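You operate a simulated robot arm through the tools that you are given. There is no shell and no other tool. Be economical: measure what you need, move in short steps, check, and stop when the job is done.

You are at the controls of a simulated two-armed robot. One attempt, no reset.

TASK
Open the lower blue drawer, take the grease brush from the tool half of the low stand and leave it in the inside of the lower blue drawer, then shut the drawer. Pick up the hex key with one hand, pass it to the other hand and put it on the low shelf of the green table. Pull the upper black drawer open. The order is free. Set down upright: grease brush.

The check looks at the end state, three seconds after you hand in, the way a careful person would. Anything else that was tipped, shoved, dropped, spilled or broken makes it a failure.

THE ROBOT
Two 7-joint arms with two-finger parallel grippers on one trunk, on a base that drives. Base frame: it is fixed to the floor where the robot stands at the start and does not move with it; the origin is under the middle of the robot, x ahead of it, y to its left, z up. Units: cm, degrees, N and s.
The left shoulder is at the start at [6, 18.9, 97.8], the right one opposite. With the tool pointing down near the work surface each hand reaches from about 10 to 56 cm from the robot's upright axis, wherever it stands, measured 20 degrees to its own side. Places, roughly: grease brush [225, 325, 50]; hex key [125, 125, 100]; inside of the lower blue drawer [40, -50, 60]; low shelf of the green table [250, -40, 20]; lower blue drawer [40, -50, 60]; upper black drawer [90, 100, 70]. Payload 3.43 kg a hand.
The tool frame of a hand sits at the grasp point between the pads (the TCP): z along the fingers, y along the line on which they close. The tips reach 3 cm beyond it. The gripper opens to 9.4 cm. The fingers are 2.8 cm wide and 1 cm thick; the gripper's body (5 by 9.6 cm) begins 5.5 cm behind the TCP.
Orientation is that of the tool frame in the base frame, as a unit quaternion [w, x, y, z]. With the fingers straight down and closing along the base's y, the tool's x points along the base's -x, its y along +y and its z along -z.

THE INTERFACE
- The arms move only by the tool send_rows. It takes "left_commands", "right_commands" or both (then of equal length, played together; a hand with none holds still); each is a list of rows, each a list of 7 numbers: the shift along the base's x, y, z in units of 250 mm (1.0 is 250 mm), then the turn, a rotation vector about the base's x, y, z in units of 60 degrees (1.0 is 60 degrees), then the closure in counts, from 0 (fully open) to 255 (shut). In form: [[x, y, z, rx, ry, rz, hand], ...]. A call has 1 to 8 rows; each row is the pose to reach, as a shift and turn from the pose commanded when the call began. A call with a number of a shift or a turn outside -1 to 1 is refused whole. Each row takes 0.2 s and may step no farther than 5 cm and 8.6 degrees from the row before; otherwise, or with a gripper value out of range, the whole call is refused. A pose out of reach is approached as far as the arm can. The call stops where the force on the tool passes 40 N (or 10 N more than at its start, if that is more) or the arm is blocked; 0.2 s more then pass. The fingers move at their own pace (about 15.3 cm/s each) and stop on an object; they squeeze with about 22 N. The grip force told is the motor's: it shows also when the fingers shut on nothing. Time passes only in rows, and 0.2 s behind the last, so rows that repeat a pose let the fingers close. The reply holds the time, the measured pose of the TCP, the force on the tool along the base axes, the opening and the grip force, in the units named above and with some noise, with the torque about the TCP (base axes, N m) and any sound that the robot's microphone picked up, and new pictures: "views" is both (left out), scene, wrist or none (wrist: the cameras of the hands that moved).
- Cameras (640 x 400 px; columns grow to the right, rows downward): "scene" is now at [-0.01, -1.89, 150.91]; the picture's right is [-0.30, -0.96, 0.00], its down [-0.86, 0.27, -0.44] and it looks along [0.42, -0.13, -0.90] (base axes); focal length 286 px, centre (320, 200). "left" rides on the left gripper at [7.6, -1.4, -10.3] in its tool frame; the picture's right is [0.18, 0.98, 0.00], its down [-0.75, 0.14, -0.64] and it looks along [-0.63, 0.12, 0.77] (tool axes); focal length 243 px, centre (320, 200). "right" rides on the right gripper at [7.6, 1.4, -10.3] in its tool frame; the picture's right is [-0.18, 0.98, 0.00], its down [-0.75, -0.14, -0.64] and it looks along [-0.63, -0.12, 0.77] (tool axes); focal length 243 px, centre (320, 200). There is no depth. A picture from a camera that has moved, and an enlarged one, comes with that camera's place and axes in the base frame and with its lens.
- move_column(by): slides the trunk up (or, below 0, down) by that many cm; the arms and the scene camera ride with it, the base frame stays. It gives what a move gives, with no picture.
- roll_base(legs): drives the robot by 1 to 6 legs, each [ahead, left, turn to the left] in cm, cm and degrees, along the robot's own axes; the way and the turn of a leg run together, so that a leg with both is an arc; at most 150 cm and 180 degrees a leg. The arms and the cameras ride along, it lands a little off, and it stops where it bumps. It gives what a move gives, and a new picture of the scene camera.
- aim_head(pan, tilt): turns the head with the scene camera to pan (to the left, within 86 degrees either way) and tilt (down, from -29 to 69), counted from straight ahead of the robot. It gives what a move gives, and a new picture of the scene camera.
- close_up(camera, box): a new picture of the part [left, top, right, bottom] of that camera's present view, enlarged. The clock stands still meanwhile.
- job_done(): hands the job in; it is judged then, once.

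Work in short steps. Places have to be worked out from the pictures, the camera data and where the tool is seen: move nearer, look again, correct. Check each grasp and each placing, and mend what went wrong. You have 165 turns and 260 pictures in all, those below and enlarged ones among them. Open the grippers and draw the arms clear of the work before you hand the job in, unless the task says otherwise; then end with one line.

The tools are called after "Call:" as a command line: name --argument value ..., lists and objects as JSON in quotes. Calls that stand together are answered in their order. send_rows: Moves the arms, as the interface text tells. Its arguments: {"type":"object","properties":{"left_commands":{"type":"array","items":{"type":"array","items":{"type":"number"}}},"right_commands":{"type":"array","items":{"type":"array","items":{"type":"number"}}},"views":{"type":"string","enum":["both","scene","wrist","none"]}},"required":[]} The other tools are called the same way: move_column (by) slides the trunk up or down; roll_base (legs) drives the base; aim_head (pan, tilt) turns the head that bears the scene camera; close_up (camera, box) takes an enlarged picture of a part of a camera's view; job_done () hands the job in.

At the start:

```text
time: 0.0
left_tool_pos: [40.4, 17.75, 85.74]
left_tcp_rot: [0.0, 0.0, 1.0, 0.001]
left_ft_force: [0.1, -0.1, 0.1]
left_moment: [-0.01, 0.0, -0.02]
left_width: 9.42
left_finger_force: 0.1
right_tool_pos: [31.85, -14.28, 85.5]
right_tcp_rot: [0.0, 0.0, 1.0, 0.0]
right_ft_force: [-0.4, -0.3, 0.2]
right_moment: [-0.01, 0.01, 0.01]
right_width: 9.39
right_finger_force: 0.1
trunk travel left (down, up): [-65.0, 34.0]
robot x, y, heading: [0.05, 0.08, -0.1]
head pan, tilt: [-17.2, 64.1]
```

scene: 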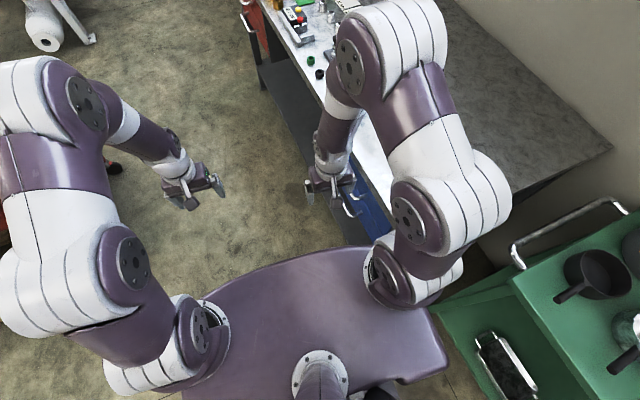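
right: 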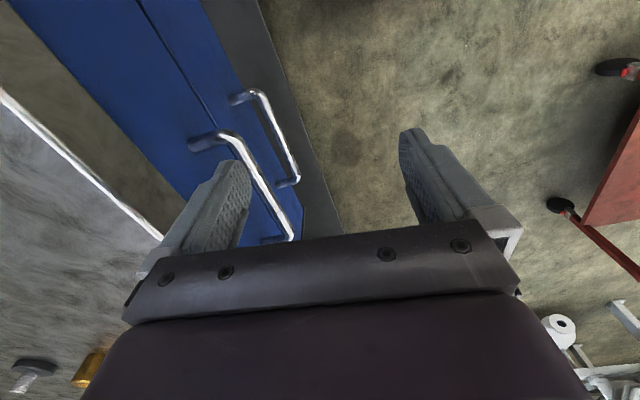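
left: 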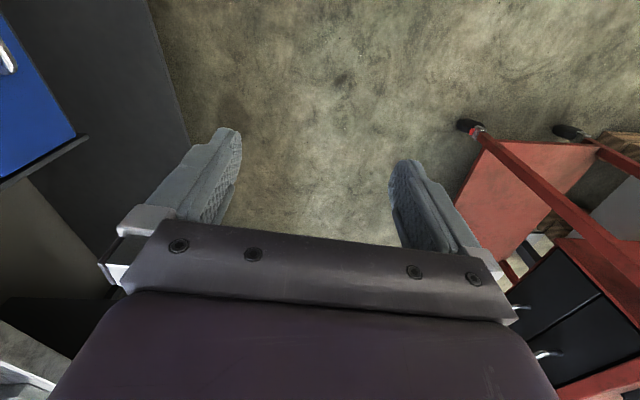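

I see a bench with blue drawers to the right, and a red trolley with black drawers to the left. First I survey with the head.

Call:
aim_head --pan 0 --tilt 20

Call:
aim_head --pan 60 --tilt 25

Call:
aim_head --pan -60 --tilt 30

```text
time: 1.1
left_tool_pos: [40.38, 17.72, 85.86]
left_tcp_rot: [0.0, 0.0, 1.0, 0.0]
left_ft_force: [-0.3, 0.4, -0.1]
left_moment: [0.03, 0.01, -0.01]
left_width: 9.41
left_finger_force: 0.1
right_tool_pos: [31.93, -14.26, 85.49]
right_tcp_rot: [0.0, 0.0, 1.0, 0.0]
right_ft_force: [-0.2, 0.1, 0.9]
right_moment: [-0.01, 0.0, 0.04]
right_width: 9.38
right_finger_force: 0.0
trunk travel left (down, up): [-65.0, 34.0]
robot x, y, heading: [-0.14, 0.32, 0.3]
head pan, tilt: [0.0, 20.0]
camera scene: at [3.41, -0.06, 157.18], right [0.0, -1.0, 0.0], down [-0.34, 0.0, -0.94], along [0.94, 0.0, -0.34], focal length 286 px, centre (320, 200)
```

scene: 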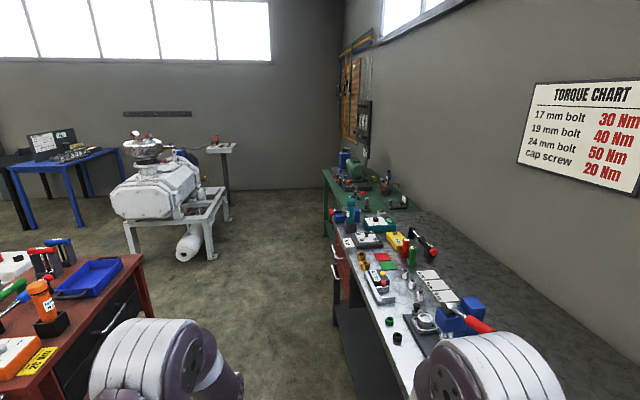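

```text
time: 2.4
left_tool_pos: [40.49, 17.7, 85.83]
left_tcp_rot: [-0.001, 0.0, 1.0, 0.0]
left_ft_force: [-0.2, -0.3, -1.1]
left_moment: [-0.01, -0.01, -0.06]
left_width: 9.4
left_finger_force: 0.1
right_tool_pos: [31.78, -14.34, 85.35]
right_tcp_rot: [0.0, 0.0, 1.0, 0.0]
right_ft_force: [-0.2, 0.5, -0.1]
right_moment: [-0.03, 0.0, 0.01]
right_width: 9.4
right_finger_force: 0.1
trunk travel left (down, up): [-65.0, 34.0]
robot x, y, heading: [0.18, -0.25, 0.1]
head pan, tilt: [60.0, 25.0]
camera scene: at [-1.29, 7.92, 156.38], right [0.87, -0.5, 0.0], down [-0.21, -0.37, -0.91], along [0.45, 0.78, -0.42], focal length 286 px, centre (320, 200)
```

scene: 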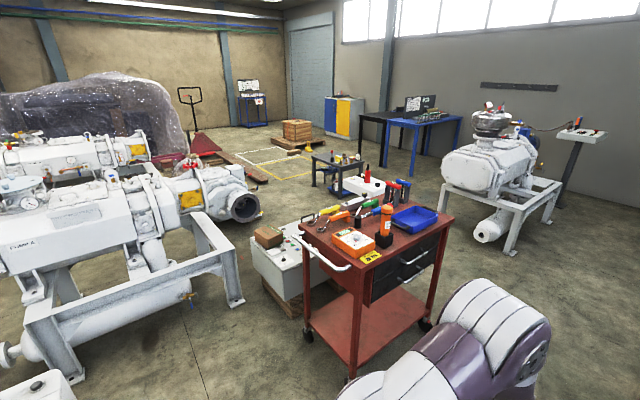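

```text
time: 4.4
left_tool_pos: [40.44, 17.79, 85.75]
left_tcp_rot: [0.0, 0.0, 1.0, 0.0]
left_ft_force: [-1.3, -0.9, 0.8]
left_moment: [0.04, 0.0, 0.03]
left_width: 9.41
left_finger_force: 0.0
right_tool_pos: [31.91, -14.25, 85.37]
right_tcp_rot: [-0.001, 0.0, 1.0, -0.001]
right_ft_force: [0.2, -0.2, 0.3]
right_moment: [-0.03, -0.02, -0.01]
right_width: 9.39
right_finger_force: 0.1
trunk travel left (down, up): [-65.0, 34.0]
robot x, y, heading: [0.73, 0.48, 0.0]
head pan, tilt: [-60.0, 30.0]
camera scene: at [-1.38, -7.89, 155.59], right [-0.87, -0.5, 0.0], down [-0.25, 0.43, -0.87], along [0.43, -0.75, -0.5], focal length 286 px, centre (320, 200)
```

scene: 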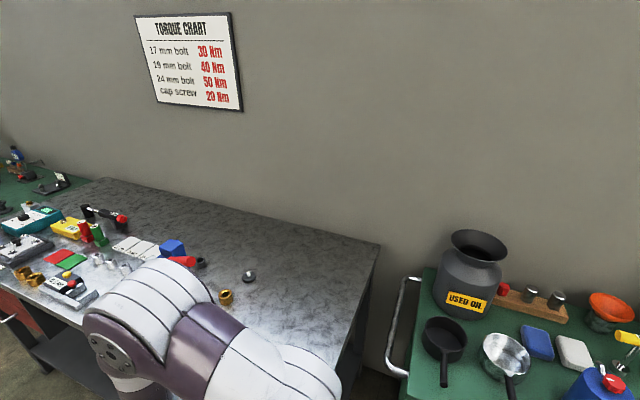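

Trolley holds the hex key probably; the green table is ahead at the end of the bench. Close-ups.

Call:
aim_head --pan 45 --tilt 30

Call:
close_up --camera "scene" --box '[180, 100, 500, 300]'

```text
time: 6.2
left_tool_pos: [40.5, 17.84, 85.84]
left_tcp_rot: [0.0, 0.0, 1.0, 0.0]
left_ft_force: [-0.5, 0.8, -0.3]
left_moment: [-0.02, 0.03, -0.02]
left_width: 9.41
left_finger_force: 0.0
right_tool_pos: [31.96, -14.29, 85.41]
right_tcp_rot: [0.0, 0.0, 1.0, 0.0]
right_ft_force: [0.2, 1.2, 0.2]
right_moment: [0.04, -0.01, -0.01]
right_width: 9.4
right_finger_force: 0.1
trunk travel left (down, up): [-65.0, 34.0]
robot x, y, heading: [0.01, -0.22, 0.3]
head pan, tilt: [45.0, 30.0]
camera scene: at [0.49, 6.33, 155.59], right [0.71, -0.71, 0.0], down [-0.35, -0.35, -0.87], along [0.61, 0.61, -0.5], focal length 286 px, centre (320, 200)
```

scene: 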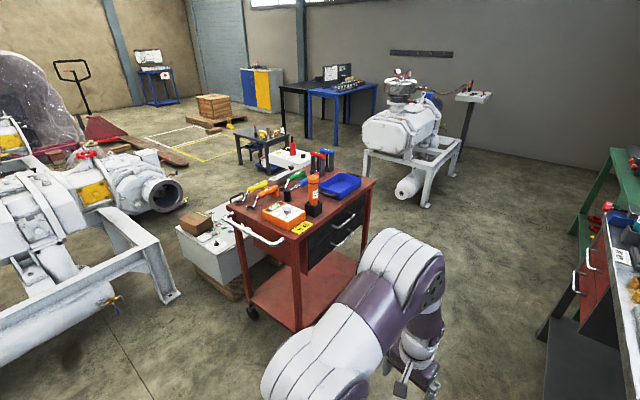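

```text
2.00 times, centred on (340, 200) of scene
camera zoom: at [0.49, 6.33, 155.59], right [0.71, -0.71, 0.0], down [-0.35, -0.35, -0.87], along [0.61, 0.61, -0.5], focal length 573 px, centre (280, 200)
```

zoom: 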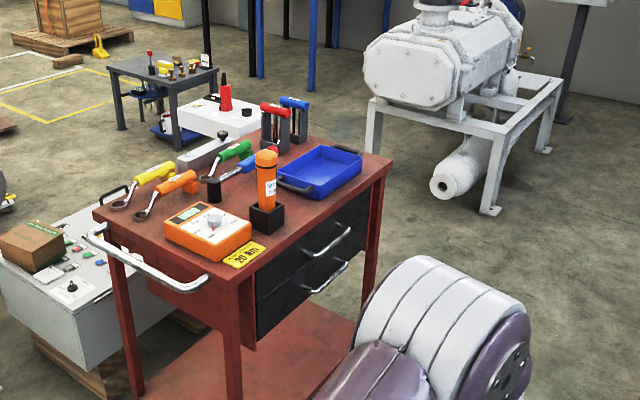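

Call:
close_up --camera "scene" --box '[225, 140, 385, 240]'

Call:
close_up --camera "scene" --box '[225, 110, 321, 170]'

```text
4.00 times, centred on (305, 190) of scene
camera zoom: at [0.49, 6.33, 155.59], right [0.71, -0.71, 0.0], down [-0.35, -0.35, -0.87], along [0.61, 0.61, -0.5], focal length 1146 px, centre (380, 240)
```

zoom: 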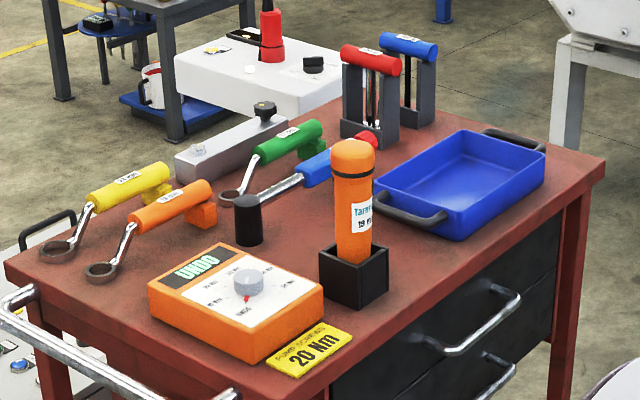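

```text
6.67 times, centred on (273, 140) of scene
camera zoom: at [0.49, 6.33, 155.59], right [0.71, -0.71, 0.0], down [-0.35, -0.35, -0.87], along [0.61, 0.61, -0.5], focal length 1909 px, centre (633, 600)
```

zoom: 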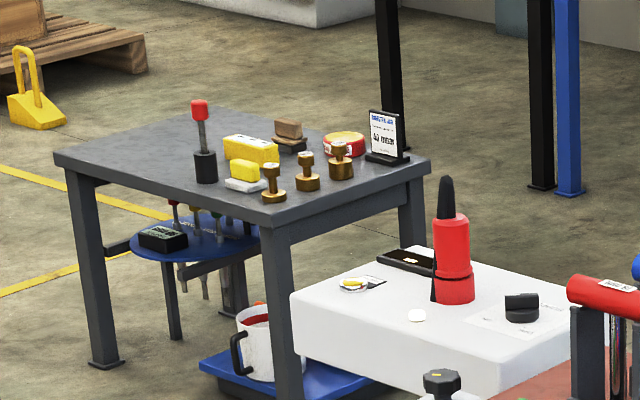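

Trolley drawers face -y (towards the bench) around y≈75; hex key is among the T-handles at the trolley's rear. I raise the trunk to lift the arms above everything, then drive ahead and turn left.

Call:
move_column --by 32

Call:
roll_base --legs '[[60, 8, 0], [0, 0, 45]]'

Call:
aim_head --pan 20 --tilt 45

```text
time: 9.4
left_tool_pos: [40.4, 17.84, 117.62]
left_tcp_rot: [0.0, 0.0, 1.0, 0.0]
left_ft_force: [-0.9, -0.9, 0.1]
left_moment: [-0.02, 0.01, 0.01]
left_width: 9.43
left_finger_force: 0.0
right_tool_pos: [31.83, -14.3, 117.35]
right_tcp_rot: [0.0, 0.0, 1.0, 0.0]
right_ft_force: [0.0, 0.4, -0.7]
right_moment: [0.04, -0.02, -0.05]
right_width: 9.38
right_finger_force: 0.0
trunk travel left (down, up): [-97.0, 2.0]
robot x, y, heading: [0.21, 0.1, -0.1]
head pan, tilt: [45.0, 30.0]
```

```text
time: 14.8
left_tool_pos: [75.07, 48.67, 117.73]
left_tcp_rot: [0.0, -0.38, 0.925, 0.0]
left_ft_force: [0.4, 0.6, 0.3]
left_moment: [-0.01, 0.04, 0.01]
left_width: 9.43
left_finger_force: 0.1
right_tool_pos: [91.39, 19.85, 117.36]
right_tcp_rot: [0.0, -0.38, 0.925, -0.001]
right_ft_force: [-0.1, -0.1, 0.5]
right_moment: [0.02, 0.03, -0.02]
right_width: 9.4
right_finger_force: 0.0
trunk travel left (down, up): [-97.0, 2.0]
robot x, y, heading: [58.5, 7.86, 44.8]
head pan, tilt: [45.0, 30.0]
camera scene: at [54.62, 12.45, 187.59], right [1.0, -0.01, 0.0], down [0.0, -0.5, -0.87], along [0.0, 0.87, -0.5], focal length 286 px, centre (320, 200)
```

scene: 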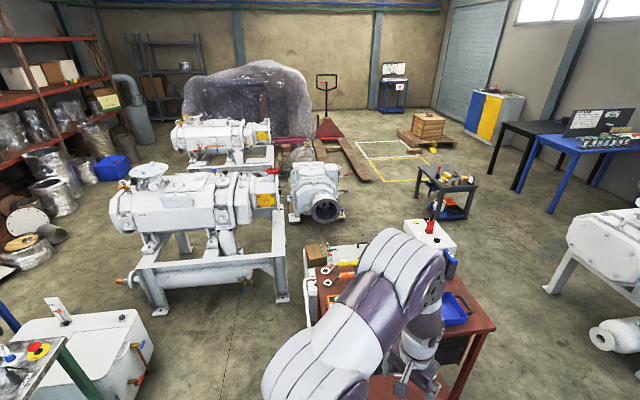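

```text
time: 15.7
left_tool_pos: [74.88, 48.79, 117.83]
left_tcp_rot: [-0.001, -0.38, 0.925, 0.001]
left_ft_force: [-0.4, -0.5, -0.3]
left_moment: [0.01, 0.02, 0.0]
left_width: 9.39
left_finger_force: 0.1
right_tool_pos: [91.4, 19.92, 117.35]
right_tcp_rot: [0.0, -0.38, 0.925, 0.0]
right_ft_force: [-0.7, 0.2, 0.1]
right_moment: [0.0, 0.02, 0.01]
right_width: 9.38
right_finger_force: 0.0
trunk travel left (down, up): [-97.0, 2.0]
robot x, y, heading: [58.85, 7.75, 44.6]
head pan, tilt: [20.0, 45.0]
camera scene: at [57.98, 10.79, 185.33], right [0.9, -0.43, 0.0], down [-0.3, -0.64, -0.71], along [0.3, 0.64, -0.71], focal length 286 px, centre (320, 200)
```

scene: 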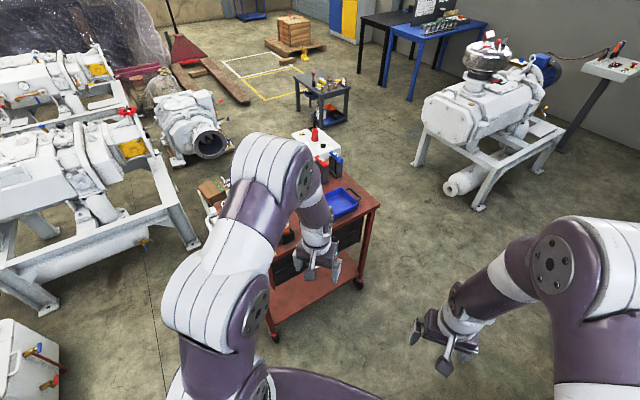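

Move in front of the trolley, facing it.

Call:
roll_base --legs '[[32, -20, 0], [0, 0, 45]]'

Call:
aim_head --pan 0 --tilt 50

```text
time: 20.1
left_tool_pos: [78.56, 56.6, 117.85]
left_tcp_rot: [0.0, -0.701, 0.713, 0.0]
left_ft_force: [0.0, -1.6, 0.9]
left_moment: [-0.04, -0.01, 0.0]
left_width: 9.41
left_finger_force: 0.0
right_tool_pos: [110.36, 47.51, 117.47]
right_tcp_rot: [0.001, -0.701, 0.713, 0.0]
right_ft_force: [-1.2, 0.0, -0.2]
right_moment: [0.0, -0.01, 0.0]
right_width: 9.4
right_finger_force: 0.0
trunk travel left (down, up): [-97.0, 2.0]
robot x, y, heading: [95.28, 15.91, 89.0]
head pan, tilt: [20.0, 45.0]
camera scene: at [92.91, 17.47, 185.33], right [0.95, 0.33, 0.0], down [0.23, -0.67, -0.71], along [-0.23, 0.67, -0.71], focal length 286 px, centre (320, 200)
```

scene: 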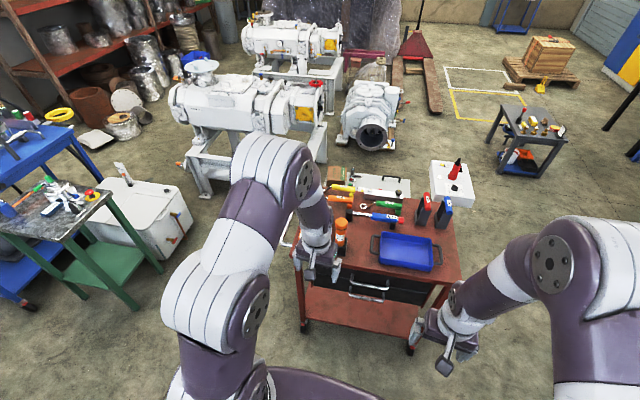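

```text
time: 21.0
left_tool_pos: [78.4, 56.56, 117.77]
left_tcp_rot: [0.0, -0.701, 0.713, 0.0]
left_ft_force: [-0.5, -0.2, 0.2]
left_moment: [-0.03, -0.01, 0.0]
left_width: 9.39
left_finger_force: 0.0
right_tool_pos: [110.48, 47.41, 117.39]
right_tcp_rot: [0.0, -0.701, 0.713, 0.0]
right_ft_force: [0.1, 0.1, 0.5]
right_moment: [0.01, -0.05, -0.02]
right_width: 9.39
right_finger_force: 0.1
trunk travel left (down, up): [-97.0, 2.0]
robot x, y, heading: [95.21, 16.07, 88.9]
head pan, tilt: [0.0, 50.0]
camera scene: at [95.61, 17.47, 184.63], right [1.0, -0.02, 0.0], down [-0.01, -0.77, -0.64], along [0.01, 0.64, -0.77], focal length 286 px, centre (320, 200)
```

scene: 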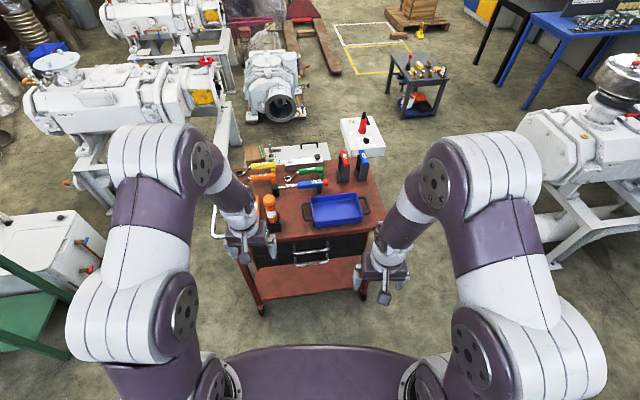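

Call:
close_up --camera "scene" --box '[200, 110, 392, 230]'

Call:
close_up --camera "scene" --box '[376, 40, 456, 130]'

```text
3.33 times, centred on (296, 170) of scene
camera zoom: at [95.61, 17.47, 184.63], right [1.0, -0.02, 0.0], down [-0.01, -0.77, -0.64], along [0.01, 0.64, -0.77], focal length 954 px, centre (400, 300)
```

zoom: 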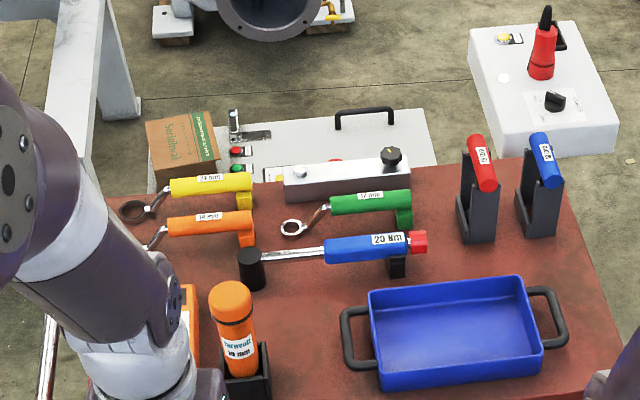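

```text
4.44 times, centred on (416, 85) of scene
camera zoom: at [95.61, 17.47, 184.63], right [1.0, -0.02, 0.0], down [-0.01, -0.77, -0.64], along [0.01, 0.64, -0.77], focal length 1273 px, centre (-107, 711)
```

zoom: 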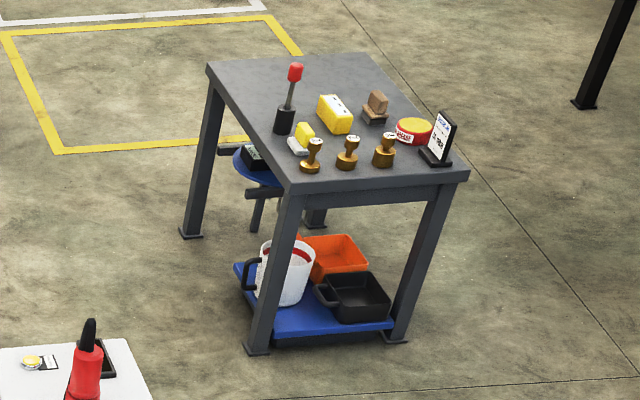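

Call:
close_up --camera "scene" --box '[324, 140, 388, 190]'

Call:
close_up --camera "scene" --box '[396, 46, 444, 84]'

```text
8.00 times, centred on (356, 165) of scene
camera zoom: at [95.61, 17.47, 184.63], right [1.0, -0.02, 0.0], down [-0.01, -0.77, -0.64], along [0.01, 0.64, -0.77], focal length 2291 px, centre (32, 480)
```

zoom: 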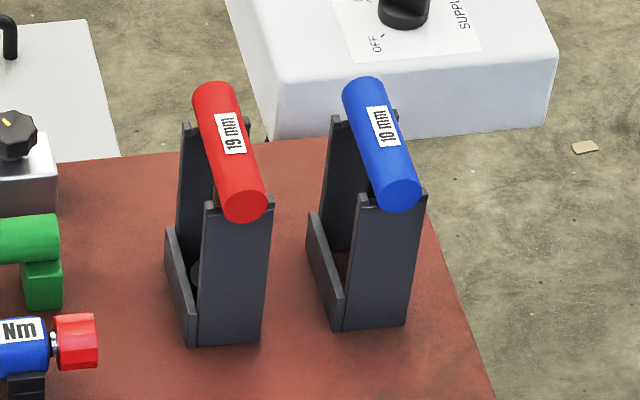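

```text
10.53 times, centred on (420, 65) of scene
camera zoom: at [95.61, 17.47, 184.63], right [1.0, -0.02, 0.0], down [-0.01, -0.77, -0.64], along [0.01, 0.64, -0.77], focal length 3014 px, centre (-733, 1621)
```

zoom: 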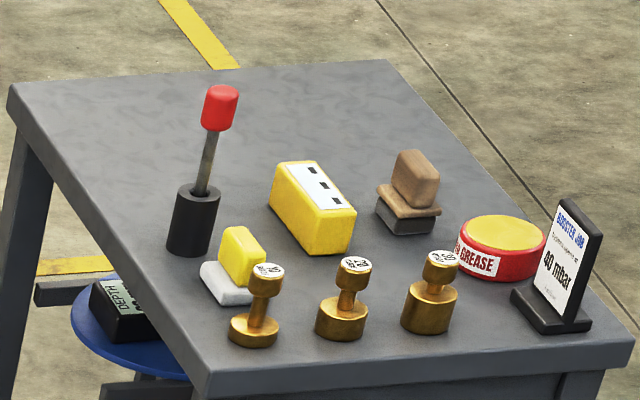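

The blue T-handle "10 mm" (thin shaft) at about (115,106) is likely the hex key; the red 19 mm one looks like a socket driver. I'll go to the trolley's +x end, facing -x.

Call:
roll_base --legs '[[0, -68, 0], [60, 0, 0], [13, 0, 91]]'

Call:
aim_head --pan -15 --tilt 55

```text
time: 24.2
left_tool_pos: [139.09, 56.0, 117.74]
left_tcp_rot: [0.001, -0.7, 0.714, -0.003]
left_ft_force: [0.0, 0.7, -0.6]
left_moment: [0.0, -0.01, -0.03]
left_width: 9.42
left_finger_force: 0.0
right_tool_pos: [170.96, 46.73, 117.44]
right_tcp_rot: [0.001, -0.7, 0.714, -0.002]
right_ft_force: [-0.6, -0.2, 0.4]
right_moment: [0.0, -0.03, -0.02]
right_width: 9.42
right_finger_force: 0.0
trunk travel left (down, up): [-97.0, 2.0]
robot x, y, heading: [156.89, 14.85, 89.0]
head pan, tilt: [0.0, 50.0]
stopped in leg 1: the robot was blocked; the commanded pose is now the measured one
camera scene: at [156.06, 16.88, 184.63], right [1.0, -0.02, 0.0], down [-0.01, -0.77, -0.64], along [0.02, 0.64, -0.77], focal length 286 px, centre (320, 200)
```

scene: 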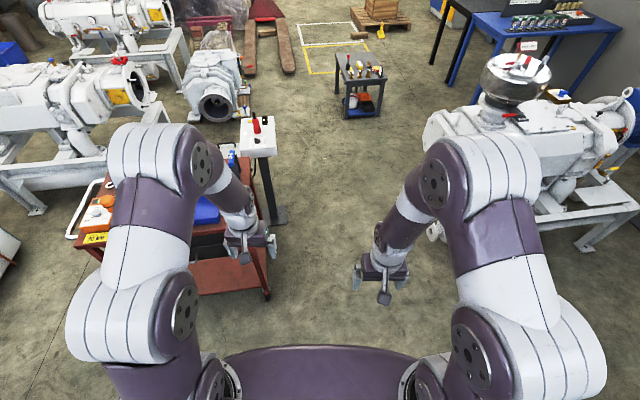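

```text
time: 25.0
left_tool_pos: [139.73, 55.86, 117.8]
left_tcp_rot: [0.0, -0.7, 0.714, 0.0]
left_ft_force: [0.3, -0.9, -0.1]
left_moment: [-0.02, 0.05, 0.0]
left_width: 9.41
left_finger_force: 0.1
right_tool_pos: [171.74, 46.67, 117.42]
right_tcp_rot: [-0.001, -0.7, 0.715, 0.001]
right_ft_force: [0.1, 0.1, 0.4]
right_moment: [-0.03, 0.05, 0.02]
right_width: 9.4
right_finger_force: 0.0
trunk travel left (down, up): [-97.0, 2.0]
robot x, y, heading: [156.55, 15.02, 88.8]
head pan, tilt: [-15.0, 55.0]
camera scene: at [158.84, 15.96, 183.98], right [0.96, -0.28, 0.0], down [-0.23, -0.79, -0.57], along [0.16, 0.55, -0.82], focal length 286 px, centre (320, 200)
```

scene: 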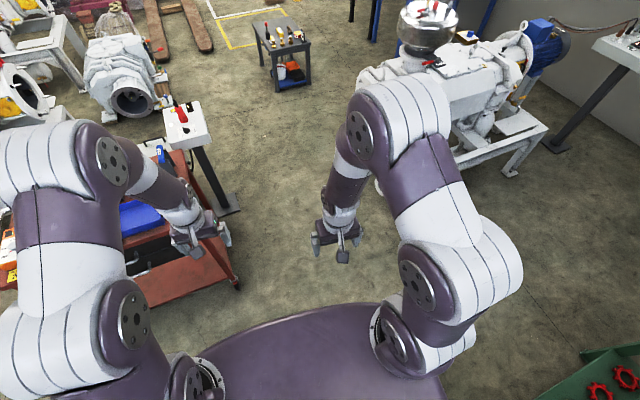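

The base was blocked on leg 1; I look right to see the green table.

Call:
aim_head --pan -85 --tilt 50

```text
time: 26.4
left_tool_pos: [139.52, 55.76, 117.86]
left_tcp_rot: [0.0, -0.7, 0.714, 0.0]
left_ft_force: [-0.1, 0.5, -0.3]
left_moment: [-0.04, 0.0, -0.01]
left_width: 9.39
left_finger_force: 0.1
right_tool_pos: [171.45, 46.6, 117.45]
right_tcp_rot: [0.0, -0.7, 0.714, -0.001]
right_ft_force: [0.6, 0.8, 0.2]
right_moment: [0.02, -0.02, 0.0]
right_width: 9.4
right_finger_force: 0.0
trunk travel left (down, up): [-97.0, 2.0]
robot x, y, heading: [156.78, 14.98, 88.4]
head pan, tilt: [-85.0, 50.0]
camera scene: at [164.18, 9.54, 184.63], right [0.07, -1.0, 0.0], down [-0.76, -0.05, -0.64], along [0.64, 0.04, -0.77], focal length 286 px, centre (320, 200)
```

scene: 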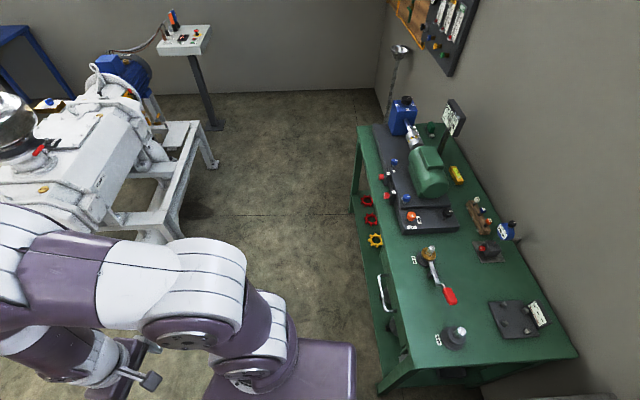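

The base corner touched the green table's corner (181,-12); nothing looks disturbed. Drive ahead and turn left toward trolley's +x end.

Call:
roll_base --legs '[[60, 0, 0], [15, -7, 0], [0, 0, 91]]'

Call:
aim_head --pan -10 --tilt 60

```text
time: 34.7
left_tool_pos: [124.4, 74.66, 117.79]
left_tcp_rot: [0.0, 1.0, -0.021, 0.0]
left_ft_force: [0.0, -0.8, 0.5]
left_moment: [-0.02, -0.01, -0.01]
left_width: 9.43
left_finger_force: 0.1
right_tool_pos: [134.33, 106.27, 117.5]
right_tcp_rot: [-0.001, 1.0, -0.02, 0.0]
right_ft_force: [0.7, 0.2, -0.1]
right_moment: [-0.01, -0.01, -0.02]
right_width: 9.4
right_finger_force: 0.1
trunk travel left (down, up): [-97.0, 2.0]
robot x, y, heading: [165.6, 90.78, 177.6]
head pan, tilt: [-85.0, 50.0]
camera scene: at [171.3, 98.13, 184.63], right [1.0, 0.05, 0.0], down [0.04, -0.77, -0.64], along [-0.03, 0.64, -0.77], focal length 286 px, centre (320, 200)
```

scene: 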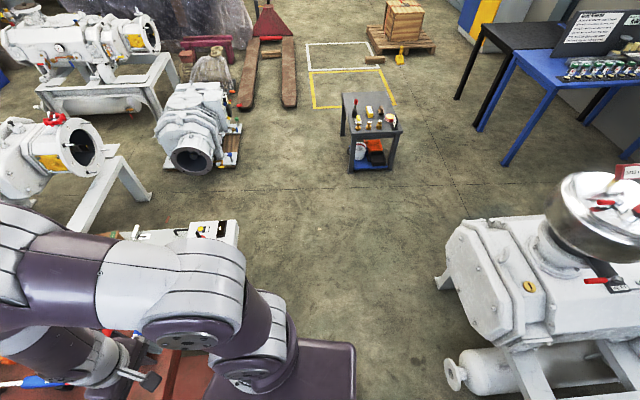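

```text
time: 36.2
left_tool_pos: [124.58, 74.64, 117.86]
left_tcp_rot: [0.0, 1.0, -0.021, 0.0]
left_ft_force: [-0.8, 0.0, 0.8]
left_moment: [-0.02, 0.0, 0.01]
left_width: 9.37
left_finger_force: 0.0
right_tool_pos: [134.39, 106.28, 117.42]
right_tcp_rot: [0.0, 1.0, -0.02, 0.0]
right_ft_force: [0.0, 0.8, 0.0]
right_moment: [0.0, 0.0, 0.01]
right_width: 9.42
right_finger_force: 0.1
trunk travel left (down, up): [-97.0, 2.0]
robot x, y, heading: [165.65, 91.0, 177.6]
head pan, tilt: [-10.0, 60.0]
camera scene: at [165.14, 91.84, 183.38], right [0.21, 0.98, 0.0], down [0.85, -0.19, -0.5], along [-0.49, 0.11, -0.87], focal length 286 px, centre (320, 200)
```

scene: 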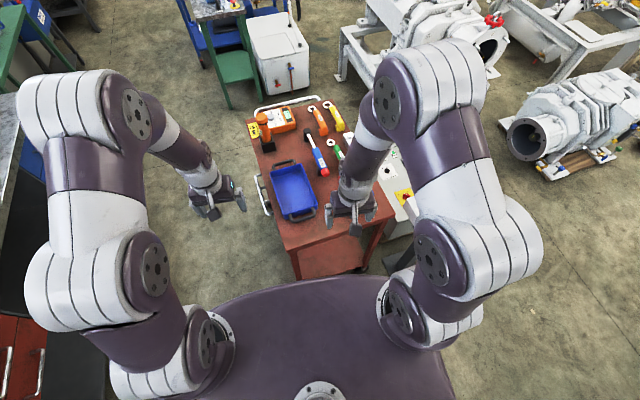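

The T-handles are hidden behind the right hand; look through the right wrist camera.

Call:
send_rows --right_commands '[[0, 0, 0, 0, 0, 0, 0]]' --views "wrist"

```text
time: 36.6
left_tool_pos: [124.51, 74.6, 117.81]
left_tcp_rot: [-0.001, 1.0, -0.021, 0.0]
left_ft_force: [-0.4, 0.0, 0.4]
left_moment: [-0.01, 0.01, 0.0]
left_width: 9.4
left_finger_force: 0.0
right_tool_pos: [134.39, 106.39, 117.3]
right_tcp_rot: [0.0, 1.0, -0.019, 0.0]
right_ft_force: [-0.2, 0.0, -0.4]
right_moment: [-0.02, 0.01, 0.01]
right_width: 9.4
right_finger_force: 0.0
trunk travel left (down, up): [-97.0, 2.0]
robot x, y, heading: [165.52, 90.9, 177.9]
head pan, tilt: [-10.0, 60.0]
camera right: at [141.91, 104.55, 127.69], right [-0.22, -0.97, 0.0], down [-0.75, 0.17, 0.64], along [-0.63, 0.14, -0.77], focal length 243 px, centre (320, 200)
```

right: 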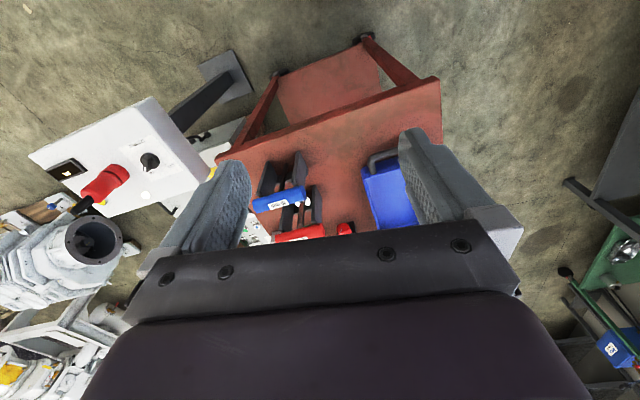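

Call:
close_up --camera "right" --box '[230, 140, 358, 250]'

```text
3.64 times, centred on (294, 195) of right
camera zoom: at [141.91, 104.55, 127.69], right [-0.22, -0.97, 0.0], down [-0.75, 0.17, 0.64], along [-0.63, 0.14, -0.77], focal length 882 px, centre (414, 218)
```

zoom: 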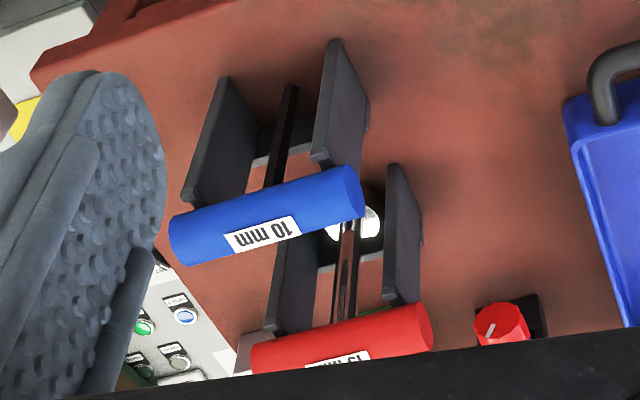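

The blue handle has a thin black hex shaft: hex key, with handle centre ≈(117,117.3,95), axis along y with ~8° yaw (trolley yawed ~8°). I shift the base a bit and yaw the right hand to close across the handle.

Call:
roll_base --legs '[[5, -10, 0]]'

Call:
send_rows --right_commands '[[0, 0, 0.1, 0, 0, 0.14, 0], [0, 0, 0.1, 0, 0, 0.28, 0], [0, 0, 0.1, 0, 0, 0.42, 0], [0, 0, 0.1, 0, 0, 0.56, 0], [0, 0, 0.1, 0, 0, 0.7, 0], [0, 0, 0.1, 0, 0, 0.84, 0], [0, 0, 0.1, 0, 0, 0.98, 0]]' --views "none"

Call:
send_rows --right_commands '[[0, 0, 0, 0, 0, 0.14, 0], [0, 0, 0, 0, 0, 0.28, 0], [0, 0, 0, 0, 0, 0.42, 0], [0, 0, 0, 0, 0, 0.56, 0], [0, 0, 0, 0, 0, 0.69, 0]]' --views "wrist"

```text
time: 37.8
left_tool_pos: [119.95, 84.99, 117.83]
left_tcp_rot: [0.0, 1.0, -0.022, 0.0]
left_ft_force: [0.4, 0.1, 0.0]
left_moment: [0.05, -0.03, 0.02]
left_width: 9.38
left_finger_force: 0.0
right_tool_pos: [129.85, 116.43, 117.42]
right_tcp_rot: [0.0, 1.0, -0.022, 0.0]
right_ft_force: [-0.4, -0.9, 0.0]
right_moment: [0.06, -0.01, -0.01]
right_width: 9.4
right_finger_force: 0.1
trunk travel left (down, up): [-97.0, 2.0]
robot x, y, heading: [160.67, 101.51, 177.2]
head pan, tilt: [-10.0, 60.0]
camera scene: at [160.65, 101.84, 183.38], right [0.22, 0.98, 0.0], down [0.85, -0.19, -0.5], along [-0.49, 0.11, -0.87], focal length 286 px, centre (320, 200)
```

scene: 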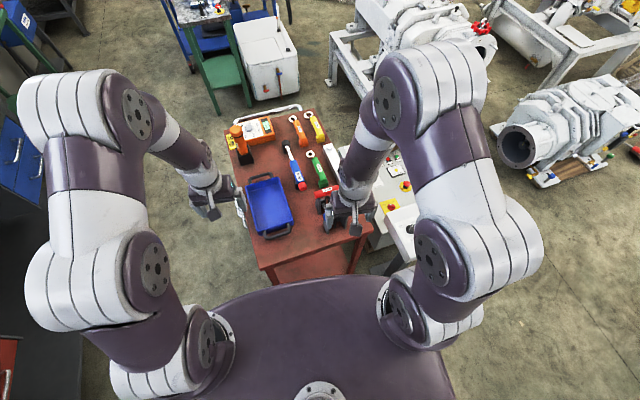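

```text
time: 39.4
left_tool_pos: [119.78, 85.08, 117.91]
left_tcp_rot: [0.0, 1.0, -0.022, 0.0]
left_ft_force: [0.0, 0.4, -0.1]
left_moment: [-0.03, 0.02, 0.01]
left_width: 9.41
left_finger_force: 0.1
right_tool_pos: [129.81, 116.68, 119.99]
right_tcp_rot: [0.0, 0.881, 0.473, 0.0]
right_ft_force: [-0.5, 0.5, 0.8]
right_moment: [0.0, 0.01, -0.02]
right_width: 9.41
right_finger_force: 0.0
trunk travel left (down, up): [-97.0, 2.0]
robot x, y, heading: [161.03, 101.03, 177.5]
head pan, tilt: [-10.0, 60.0]
```

```text
time: 40.6
left_tool_pos: [119.88, 85.1, 117.8]
left_tcp_rot: [0.0, 1.0, -0.021, 0.0]
left_ft_force: [-0.5, -0.4, -0.1]
left_moment: [0.02, 0.0, 0.0]
left_width: 9.43
left_finger_force: 0.1
right_tool_pos: [129.79, 116.72, 119.97]
right_tcp_rot: [0.0, 0.656, 0.754, 0.0]
right_ft_force: [-0.2, 0.6, -0.8]
right_moment: [0.02, 0.01, 0.02]
right_width: 9.39
right_finger_force: 0.0
trunk travel left (down, up): [-97.0, 2.0]
robot x, y, heading: [161.03, 100.9, 177.8]
head pan, tilt: [-10.0, 60.0]
camera right: at [130.17, 124.4, 130.19], right [1.0, -0.05, 0.0], down [-0.04, -0.77, 0.64], along [-0.03, -0.64, -0.77], focal length 243 px, centre (320, 200)
```

right: 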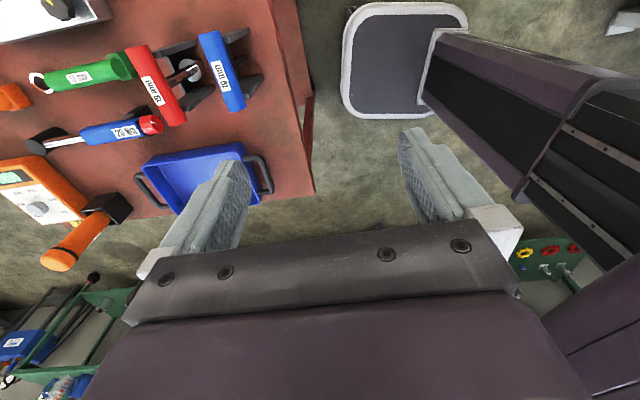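

Handle centre resolved at (117.1,117.5,~95), yaw ≈10°. Move above it and descend part-way with the fingers partly closed.

Call:
send_rows --right_commands '[[-0.18, 0.01, 0, 0, 0, 0.02, 80], [-0.36, 0.02, 0, 0, 0, 0.035, 80], [-0.508, 0.032, 0, 0, 0, 0.035, 80], [-0.508, 0.032, -0.19, 0, 0, 0.035, 80], [-0.508, 0.032, -0.38, 0, 0, 0.035, 80], [-0.508, 0.032, -0.56, 0, 0, 0.035, 80]]' --views "both"

```text
time: 42.0
left_tool_pos: [119.67, 85.16, 117.72]
left_tcp_rot: [0.0, 1.0, -0.022, 0.0]
left_ft_force: [-0.3, 0.5, 0.4]
left_moment: [0.0, 0.0, 0.02]
left_width: 9.37
left_finger_force: 0.1
right_tool_pos: [117.18, 117.45, 105.59]
right_tcp_rot: [0.0, 0.644, 0.765, 0.0]
right_ft_force: [0.6, -0.1, 0.2]
right_moment: [0.02, -0.01, 0.01]
right_width: 6.47
right_finger_force: 0.0
trunk travel left (down, up): [-97.0, 2.0]
robot x, y, heading: [161.06, 101.27, 177.4]
head pan, tilt: [-10.0, 60.0]
camera scene: at [160.39, 102.18, 183.38], right [0.22, 0.98, 0.0], down [0.85, -0.19, -0.5], along [-0.49, 0.11, -0.87], focal length 286 px, centre (320, 200)
camera right: at [117.27, 125.15, 115.84], right [1.0, -0.01, 0.0], down [-0.01, -0.77, 0.64], along [-0.01, -0.64, -0.77], focal length 243 px, centre (320, 200)
```

scene: 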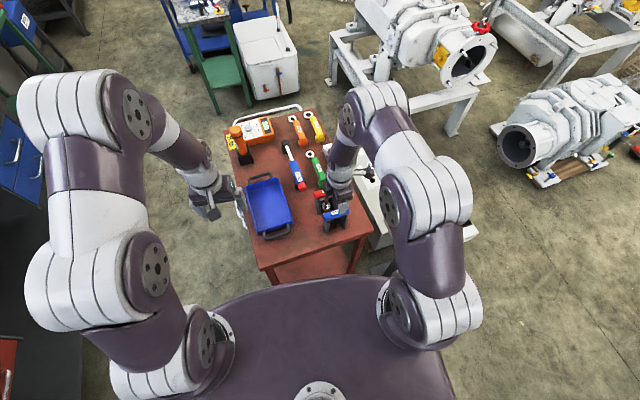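
right: 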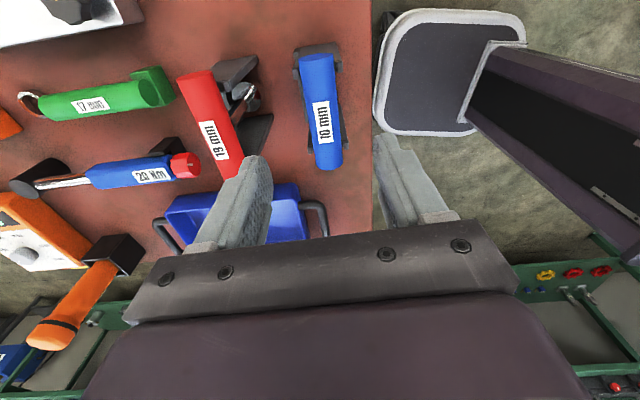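

Aligned well. Descend to z=95 and close.

Call:
send_rows --right_commands '[[0, 0, -0.15, 0, 0, -0.02, 80], [0, 0.005, -0.3, 0, 0, -0.02, 80], [0, 0.005, -0.42, 0, 0, -0.02, 80], [0, 0.005, -0.42, 0, 0, -0.02, 255], [0, 0.005, -0.42, 0, 0, -0.02, 255], [0, 0.005, -0.42, 0, 0, -0.02, 255]]' --views "wrist"

```text
time: 43.4
left_tool_pos: [119.73, 85.18, 117.77]
left_tcp_rot: [0.0, 1.0, -0.021, 0.001]
left_ft_force: [0.7, -0.2, -0.6]
left_moment: [-0.01, -0.01, -0.01]
left_width: 9.41
left_finger_force: 0.0
right_tool_pos: [117.34, 117.5, 95.23]
right_tcp_rot: [0.0, 0.652, 0.758, 0.0]
right_ft_force: [-0.5, 0.1, 0.2]
right_moment: [0.05, -0.02, -0.02]
right_width: 2.97
right_finger_force: 22.2
trunk travel left (down, up): [-97.0, 2.0]
robot x, y, heading: [161.23, 100.87, 177.5]
head pan, tilt: [-10.0, 60.0]
camera right: at [117.62, 125.22, 105.51], right [1.0, -0.03, 0.0], down [-0.03, -0.77, 0.64], along [-0.02, -0.64, -0.77], focal length 243 px, centre (320, 200)
```

right: 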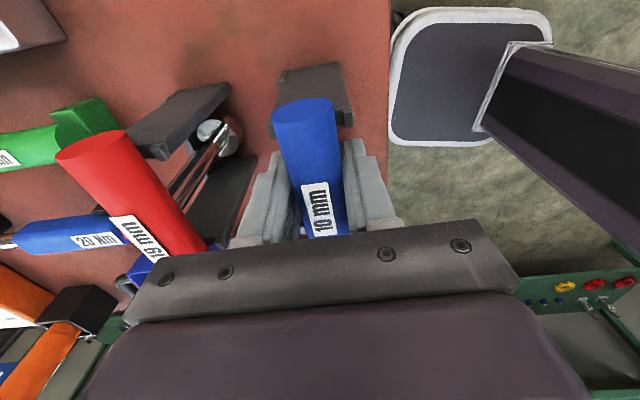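

Gripped (2.97 cm). Lift straight up.

Call:
send_rows --right_commands '[[0, 0, 0.1, 0, 0, 0, 255], [0, 0, 0.25, 0, 0, 0, 255], [0, 0, 0.42, 0, 0, 0, 255], [0, 0, 0.6, 0, 0, 0, 255], [0, 0, 0.78, 0, 0, 0, 255], [0, 0, 0.95, 0, 0, 0, 255]]' --views "both"

```text
time: 44.8
left_tool_pos: [119.93, 85.07, 117.73]
left_tcp_rot: [0.0, 1.0, -0.022, 0.0]
left_ft_force: [0.0, -0.2, 0.8]
left_moment: [-0.02, 0.04, 0.01]
left_width: 9.42
left_finger_force: 0.0
right_tool_pos: [117.31, 117.38, 119.2]
right_tcp_rot: [0.0, 0.652, 0.758, 0.0]
right_ft_force: [-0.3, -0.5, -0.1]
right_moment: [0.02, -0.02, -0.03]
right_width: 2.99
right_finger_force: 22.2
trunk travel left (down, up): [-97.0, 2.0]
robot x, y, heading: [161.08, 101.0, 177.6]
head pan, tilt: [-10.0, 60.0]
camera scene: at [160.63, 102.14, 183.37], right [0.22, 0.98, 0.0], down [0.85, -0.19, -0.5], along [-0.49, 0.11, -0.87], focal length 286 px, centre (320, 200)
camera right: at [117.61, 125.05, 129.46], right [1.0, -0.03, 0.0], down [-0.03, -0.77, 0.64], along [-0.02, -0.64, -0.77], focal length 243 px, centre (320, 200)
```

scene: 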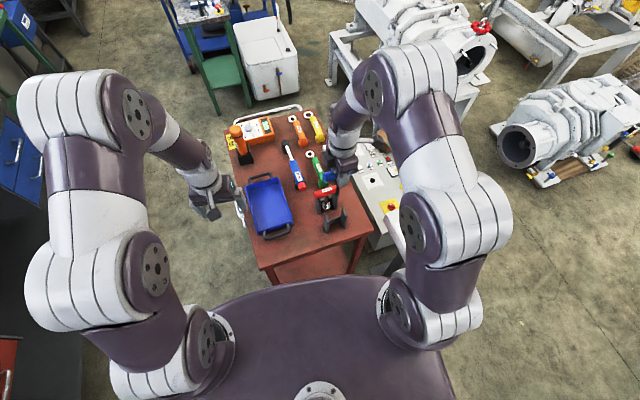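
right: 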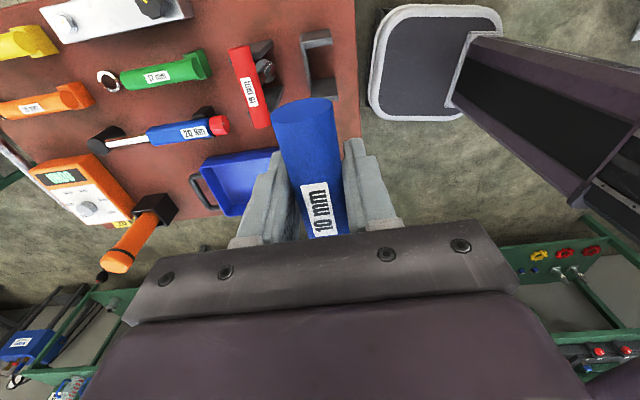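

Hex key is out. Back away from the trolley before the handover.

Call:
roll_base --legs '[[-28, 0, 0]]'

```text
time: 46.8
left_tool_pos: [147.89, 83.74, 117.76]
left_tcp_rot: [0.0, 1.0, -0.02, 0.0]
left_ft_force: [-0.5, 0.1, -0.2]
left_moment: [0.04, -0.01, 0.03]
left_width: 9.4
left_finger_force: 0.1
right_tool_pos: [145.18, 116.1, 118.97]
right_tcp_rot: [0.001, 0.651, 0.759, 0.001]
right_ft_force: [0.3, -0.3, -1.6]
right_moment: [-0.02, 0.01, 0.03]
right_width: 2.95
right_finger_force: 22.1
trunk travel left (down, up): [-97.0, 2.0]
robot x, y, heading: [189.3, 100.42, 177.9]
head pan, tilt: [-10.0, 60.0]
camera scene: at [188.47, 100.96, 183.37], right [0.21, 0.98, 0.0], down [0.85, -0.19, -0.5], along [-0.49, 0.11, -0.87], focal length 286 px, centre (320, 200)
```

scene: 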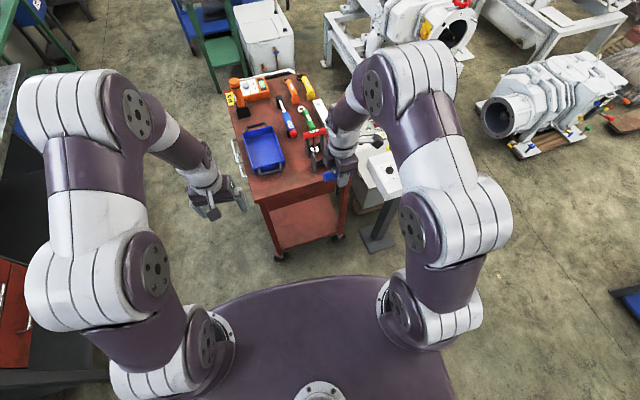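

Bring the right hand to the midline with yaw −55°, while the left hand yaws −45° in place.

Call:
send_rows --right_commands '[[0.04, -0.075, 0, 0, 0, -0.13, 255], [0.08, -0.15, 0, 0, 0, -0.26, 255], [0.12, -0.225, 0, 0, 0, -0.39, 255], [0.16, -0.3, 0, 0, 0, -0.52, 255], [0.2, -0.375, 0, 0, 0, -0.65, 255], [0.24, -0.45, 0, 0, 0, -0.78, 255], [0.272, -0.52, 0, 0, 0, -0.917, 255]]' --left_commands '[[0, 0, 0, 0, 0, -0.107, 0], [0, 0, 0, 0, 0, -0.214, 0], [0, 0, 0, 0, 0, -0.321, 0], [0, 0, 0, 0, 0, -0.428, 0], [0, 0, 0, 0, 0, -0.535, 0], [0, 0, 0, 0, 0, -0.642, 0], [0, 0, 0, 0, 0, -0.75, 0]]' --views "none"

Call:
send_rows --left_commands '[[0, 0, 0, 0.087, 0.081, 0, 0], [0, 0, 0, 0.174, 0.162, 0, 0], [0, 0, 0, 0.261, 0.243, 0, 0], [0, 0, 0, 0.348, 0.324, 0, 0], [0, 0, 0, 0.435, 0.405, 0, 0], [0, 0, 0, 0.522, 0.486, 0, 0], [0, 0, 0, 0.609, 0.568, 0, 0]]' --views "both"

```text
time: 48.4
left_tool_pos: [147.8, 83.53, 117.72]
left_tcp_rot: [0.001, 0.915, -0.403, -0.001]
left_ft_force: [-0.5, -0.4, -0.7]
left_moment: [0.02, 0.03, 0.02]
left_width: 9.42
left_finger_force: 0.0
right_tool_pos: [152.43, 102.87, 118.99]
right_tcp_rot: [0.0, 0.928, 0.373, 0.001]
right_ft_force: [-0.5, -0.4, -1.0]
right_moment: [0.01, -0.01, -0.03]
right_width: 2.99
right_finger_force: 22.1
trunk travel left (down, up): [-97.0, 2.0]
robot x, y, heading: [189.54, 99.67, 177.7]
head pan, tilt: [-10.0, 60.0]
```

```text
time: 50.0
left_tool_pos: [148.11, 83.65, 117.8]
left_tcp_rot: [-0.167, 0.83, -0.364, -0.388]
left_ft_force: [-0.8, -0.3, 0.4]
left_moment: [-0.01, 0.0, 0.01]
left_width: 9.4
left_finger_force: 0.1
right_tool_pos: [152.23, 102.97, 119.05]
right_tcp_rot: [0.0, 0.928, 0.372, 0.001]
right_ft_force: [-0.5, 0.1, -1.4]
right_moment: [0.0, 0.01, -0.01]
right_width: 2.99
right_finger_force: 22.6
trunk travel left (down, up): [-97.0, 2.0]
robot x, y, heading: [189.41, 99.51, 177.5]
head pan, tilt: [-10.0, 60.0]
camera scene: at [188.76, 100.89, 183.38], right [0.21, 0.98, 0.0], down [0.85, -0.19, -0.5], along [-0.49, 0.11, -0.87], focal length 286 px, centre (320, 200)
camera left: at [157.82, 75.34, 118.58], right [-0.64, -0.75, -0.14], down [-0.09, -0.1, 0.99], along [-0.76, 0.65, -0.01], focal length 243 px, centre (320, 200)
```

scene: 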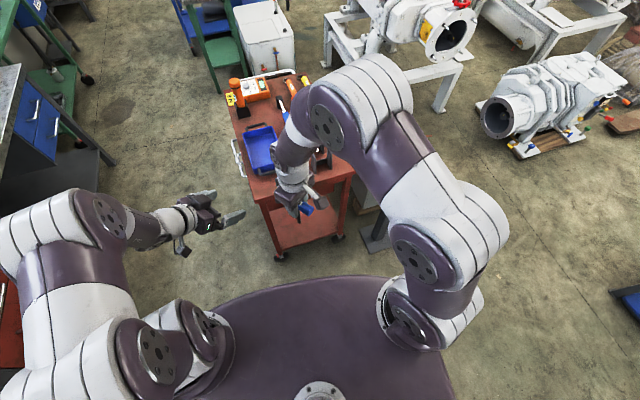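
left: 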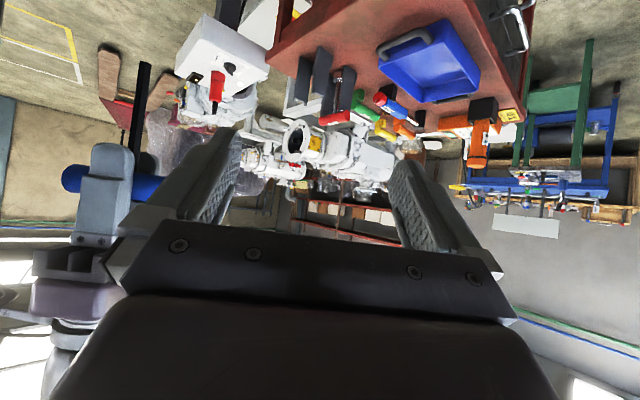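

Call:
close_up --camera "left" --box '[20, 40, 260, 260]'

```text
1.82 times, centred on (140, 150) of left
camera zoom: at [157.82, 75.34, 118.58], right [-0.64, -0.75, -0.14], down [-0.09, -0.1, 0.99], along [-0.76, 0.65, -0.01], focal length 441 px, centre (647, 291)
```

zoom: 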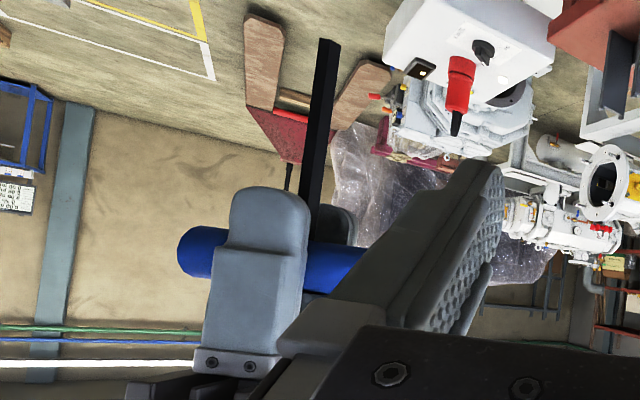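

Shaft is ~11 cm long and hangs down cleanly. Move left hand to the pre-approach point.

Call:
send_rows --left_commands '[[0.1, 0.07, 0.02, 0, 0, 0, 0], [0.2, 0.16, 0.04, 0, 0, 0, 0], [0.3, 0.26, 0.06, 0, 0, 0, 0], [0.39, 0.36, 0.08, 0, 0, 0, 0], [0.452, 0.448, 0.08, 0, 0, 0, 0]]' --views "both"

```text
time: 51.2
left_tool_pos: [155.26, 94.22, 121.41]
left_tcp_rot: [-0.174, 0.832, -0.364, -0.381]
left_ft_force: [-0.5, 0.2, 0.7]
left_moment: [-0.04, 0.0, -0.01]
left_width: 9.4
left_finger_force: 0.1
left hand out of reach, approached as far as the arm can: row 3, 4, 5
right_tool_pos: [152.38, 103.09, 119.08]
right_tcp_rot: [0.001, 0.928, 0.373, 0.001]
right_ft_force: [0.1, -0.1, -0.8]
right_moment: [-0.02, 0.01, 0.0]
right_width: 2.96
right_finger_force: 22.4
trunk travel left (down, up): [-97.0, 2.0]
robot x, y, heading: [188.91, 100.18, 177.7]
head pan, tilt: [-10.0, 60.0]
camera scene: at [188.81, 101.02, 183.37], right [0.21, 0.98, 0.0], down [0.85, -0.19, -0.5], along [-0.49, 0.11, -0.87], focal length 286 px, centre (320, 200)
camera left: at [164.99, 85.92, 122.17], right [-0.64, -0.75, -0.15], down [-0.11, -0.1, 0.99], along [-0.76, 0.65, -0.02], focal length 243 px, centre (320, 200)
```

scene: 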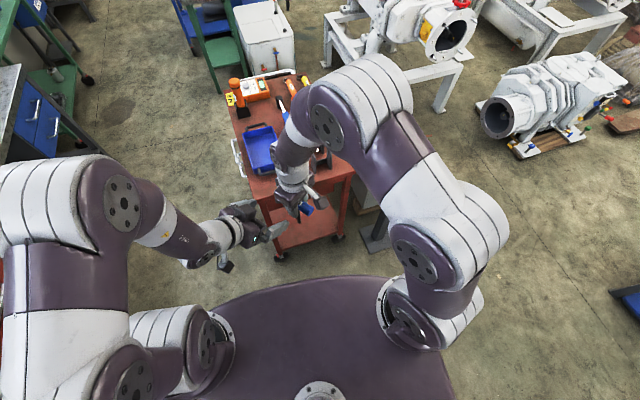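
left: 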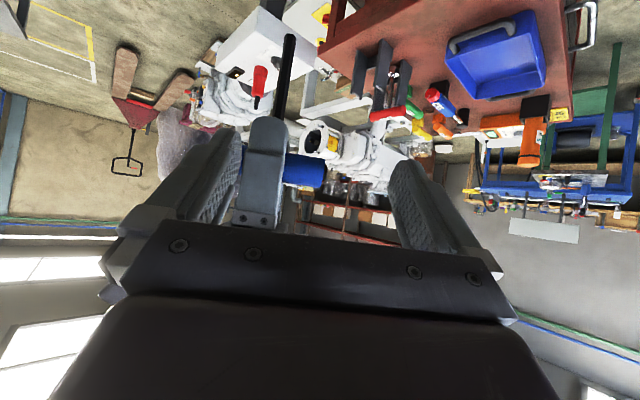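

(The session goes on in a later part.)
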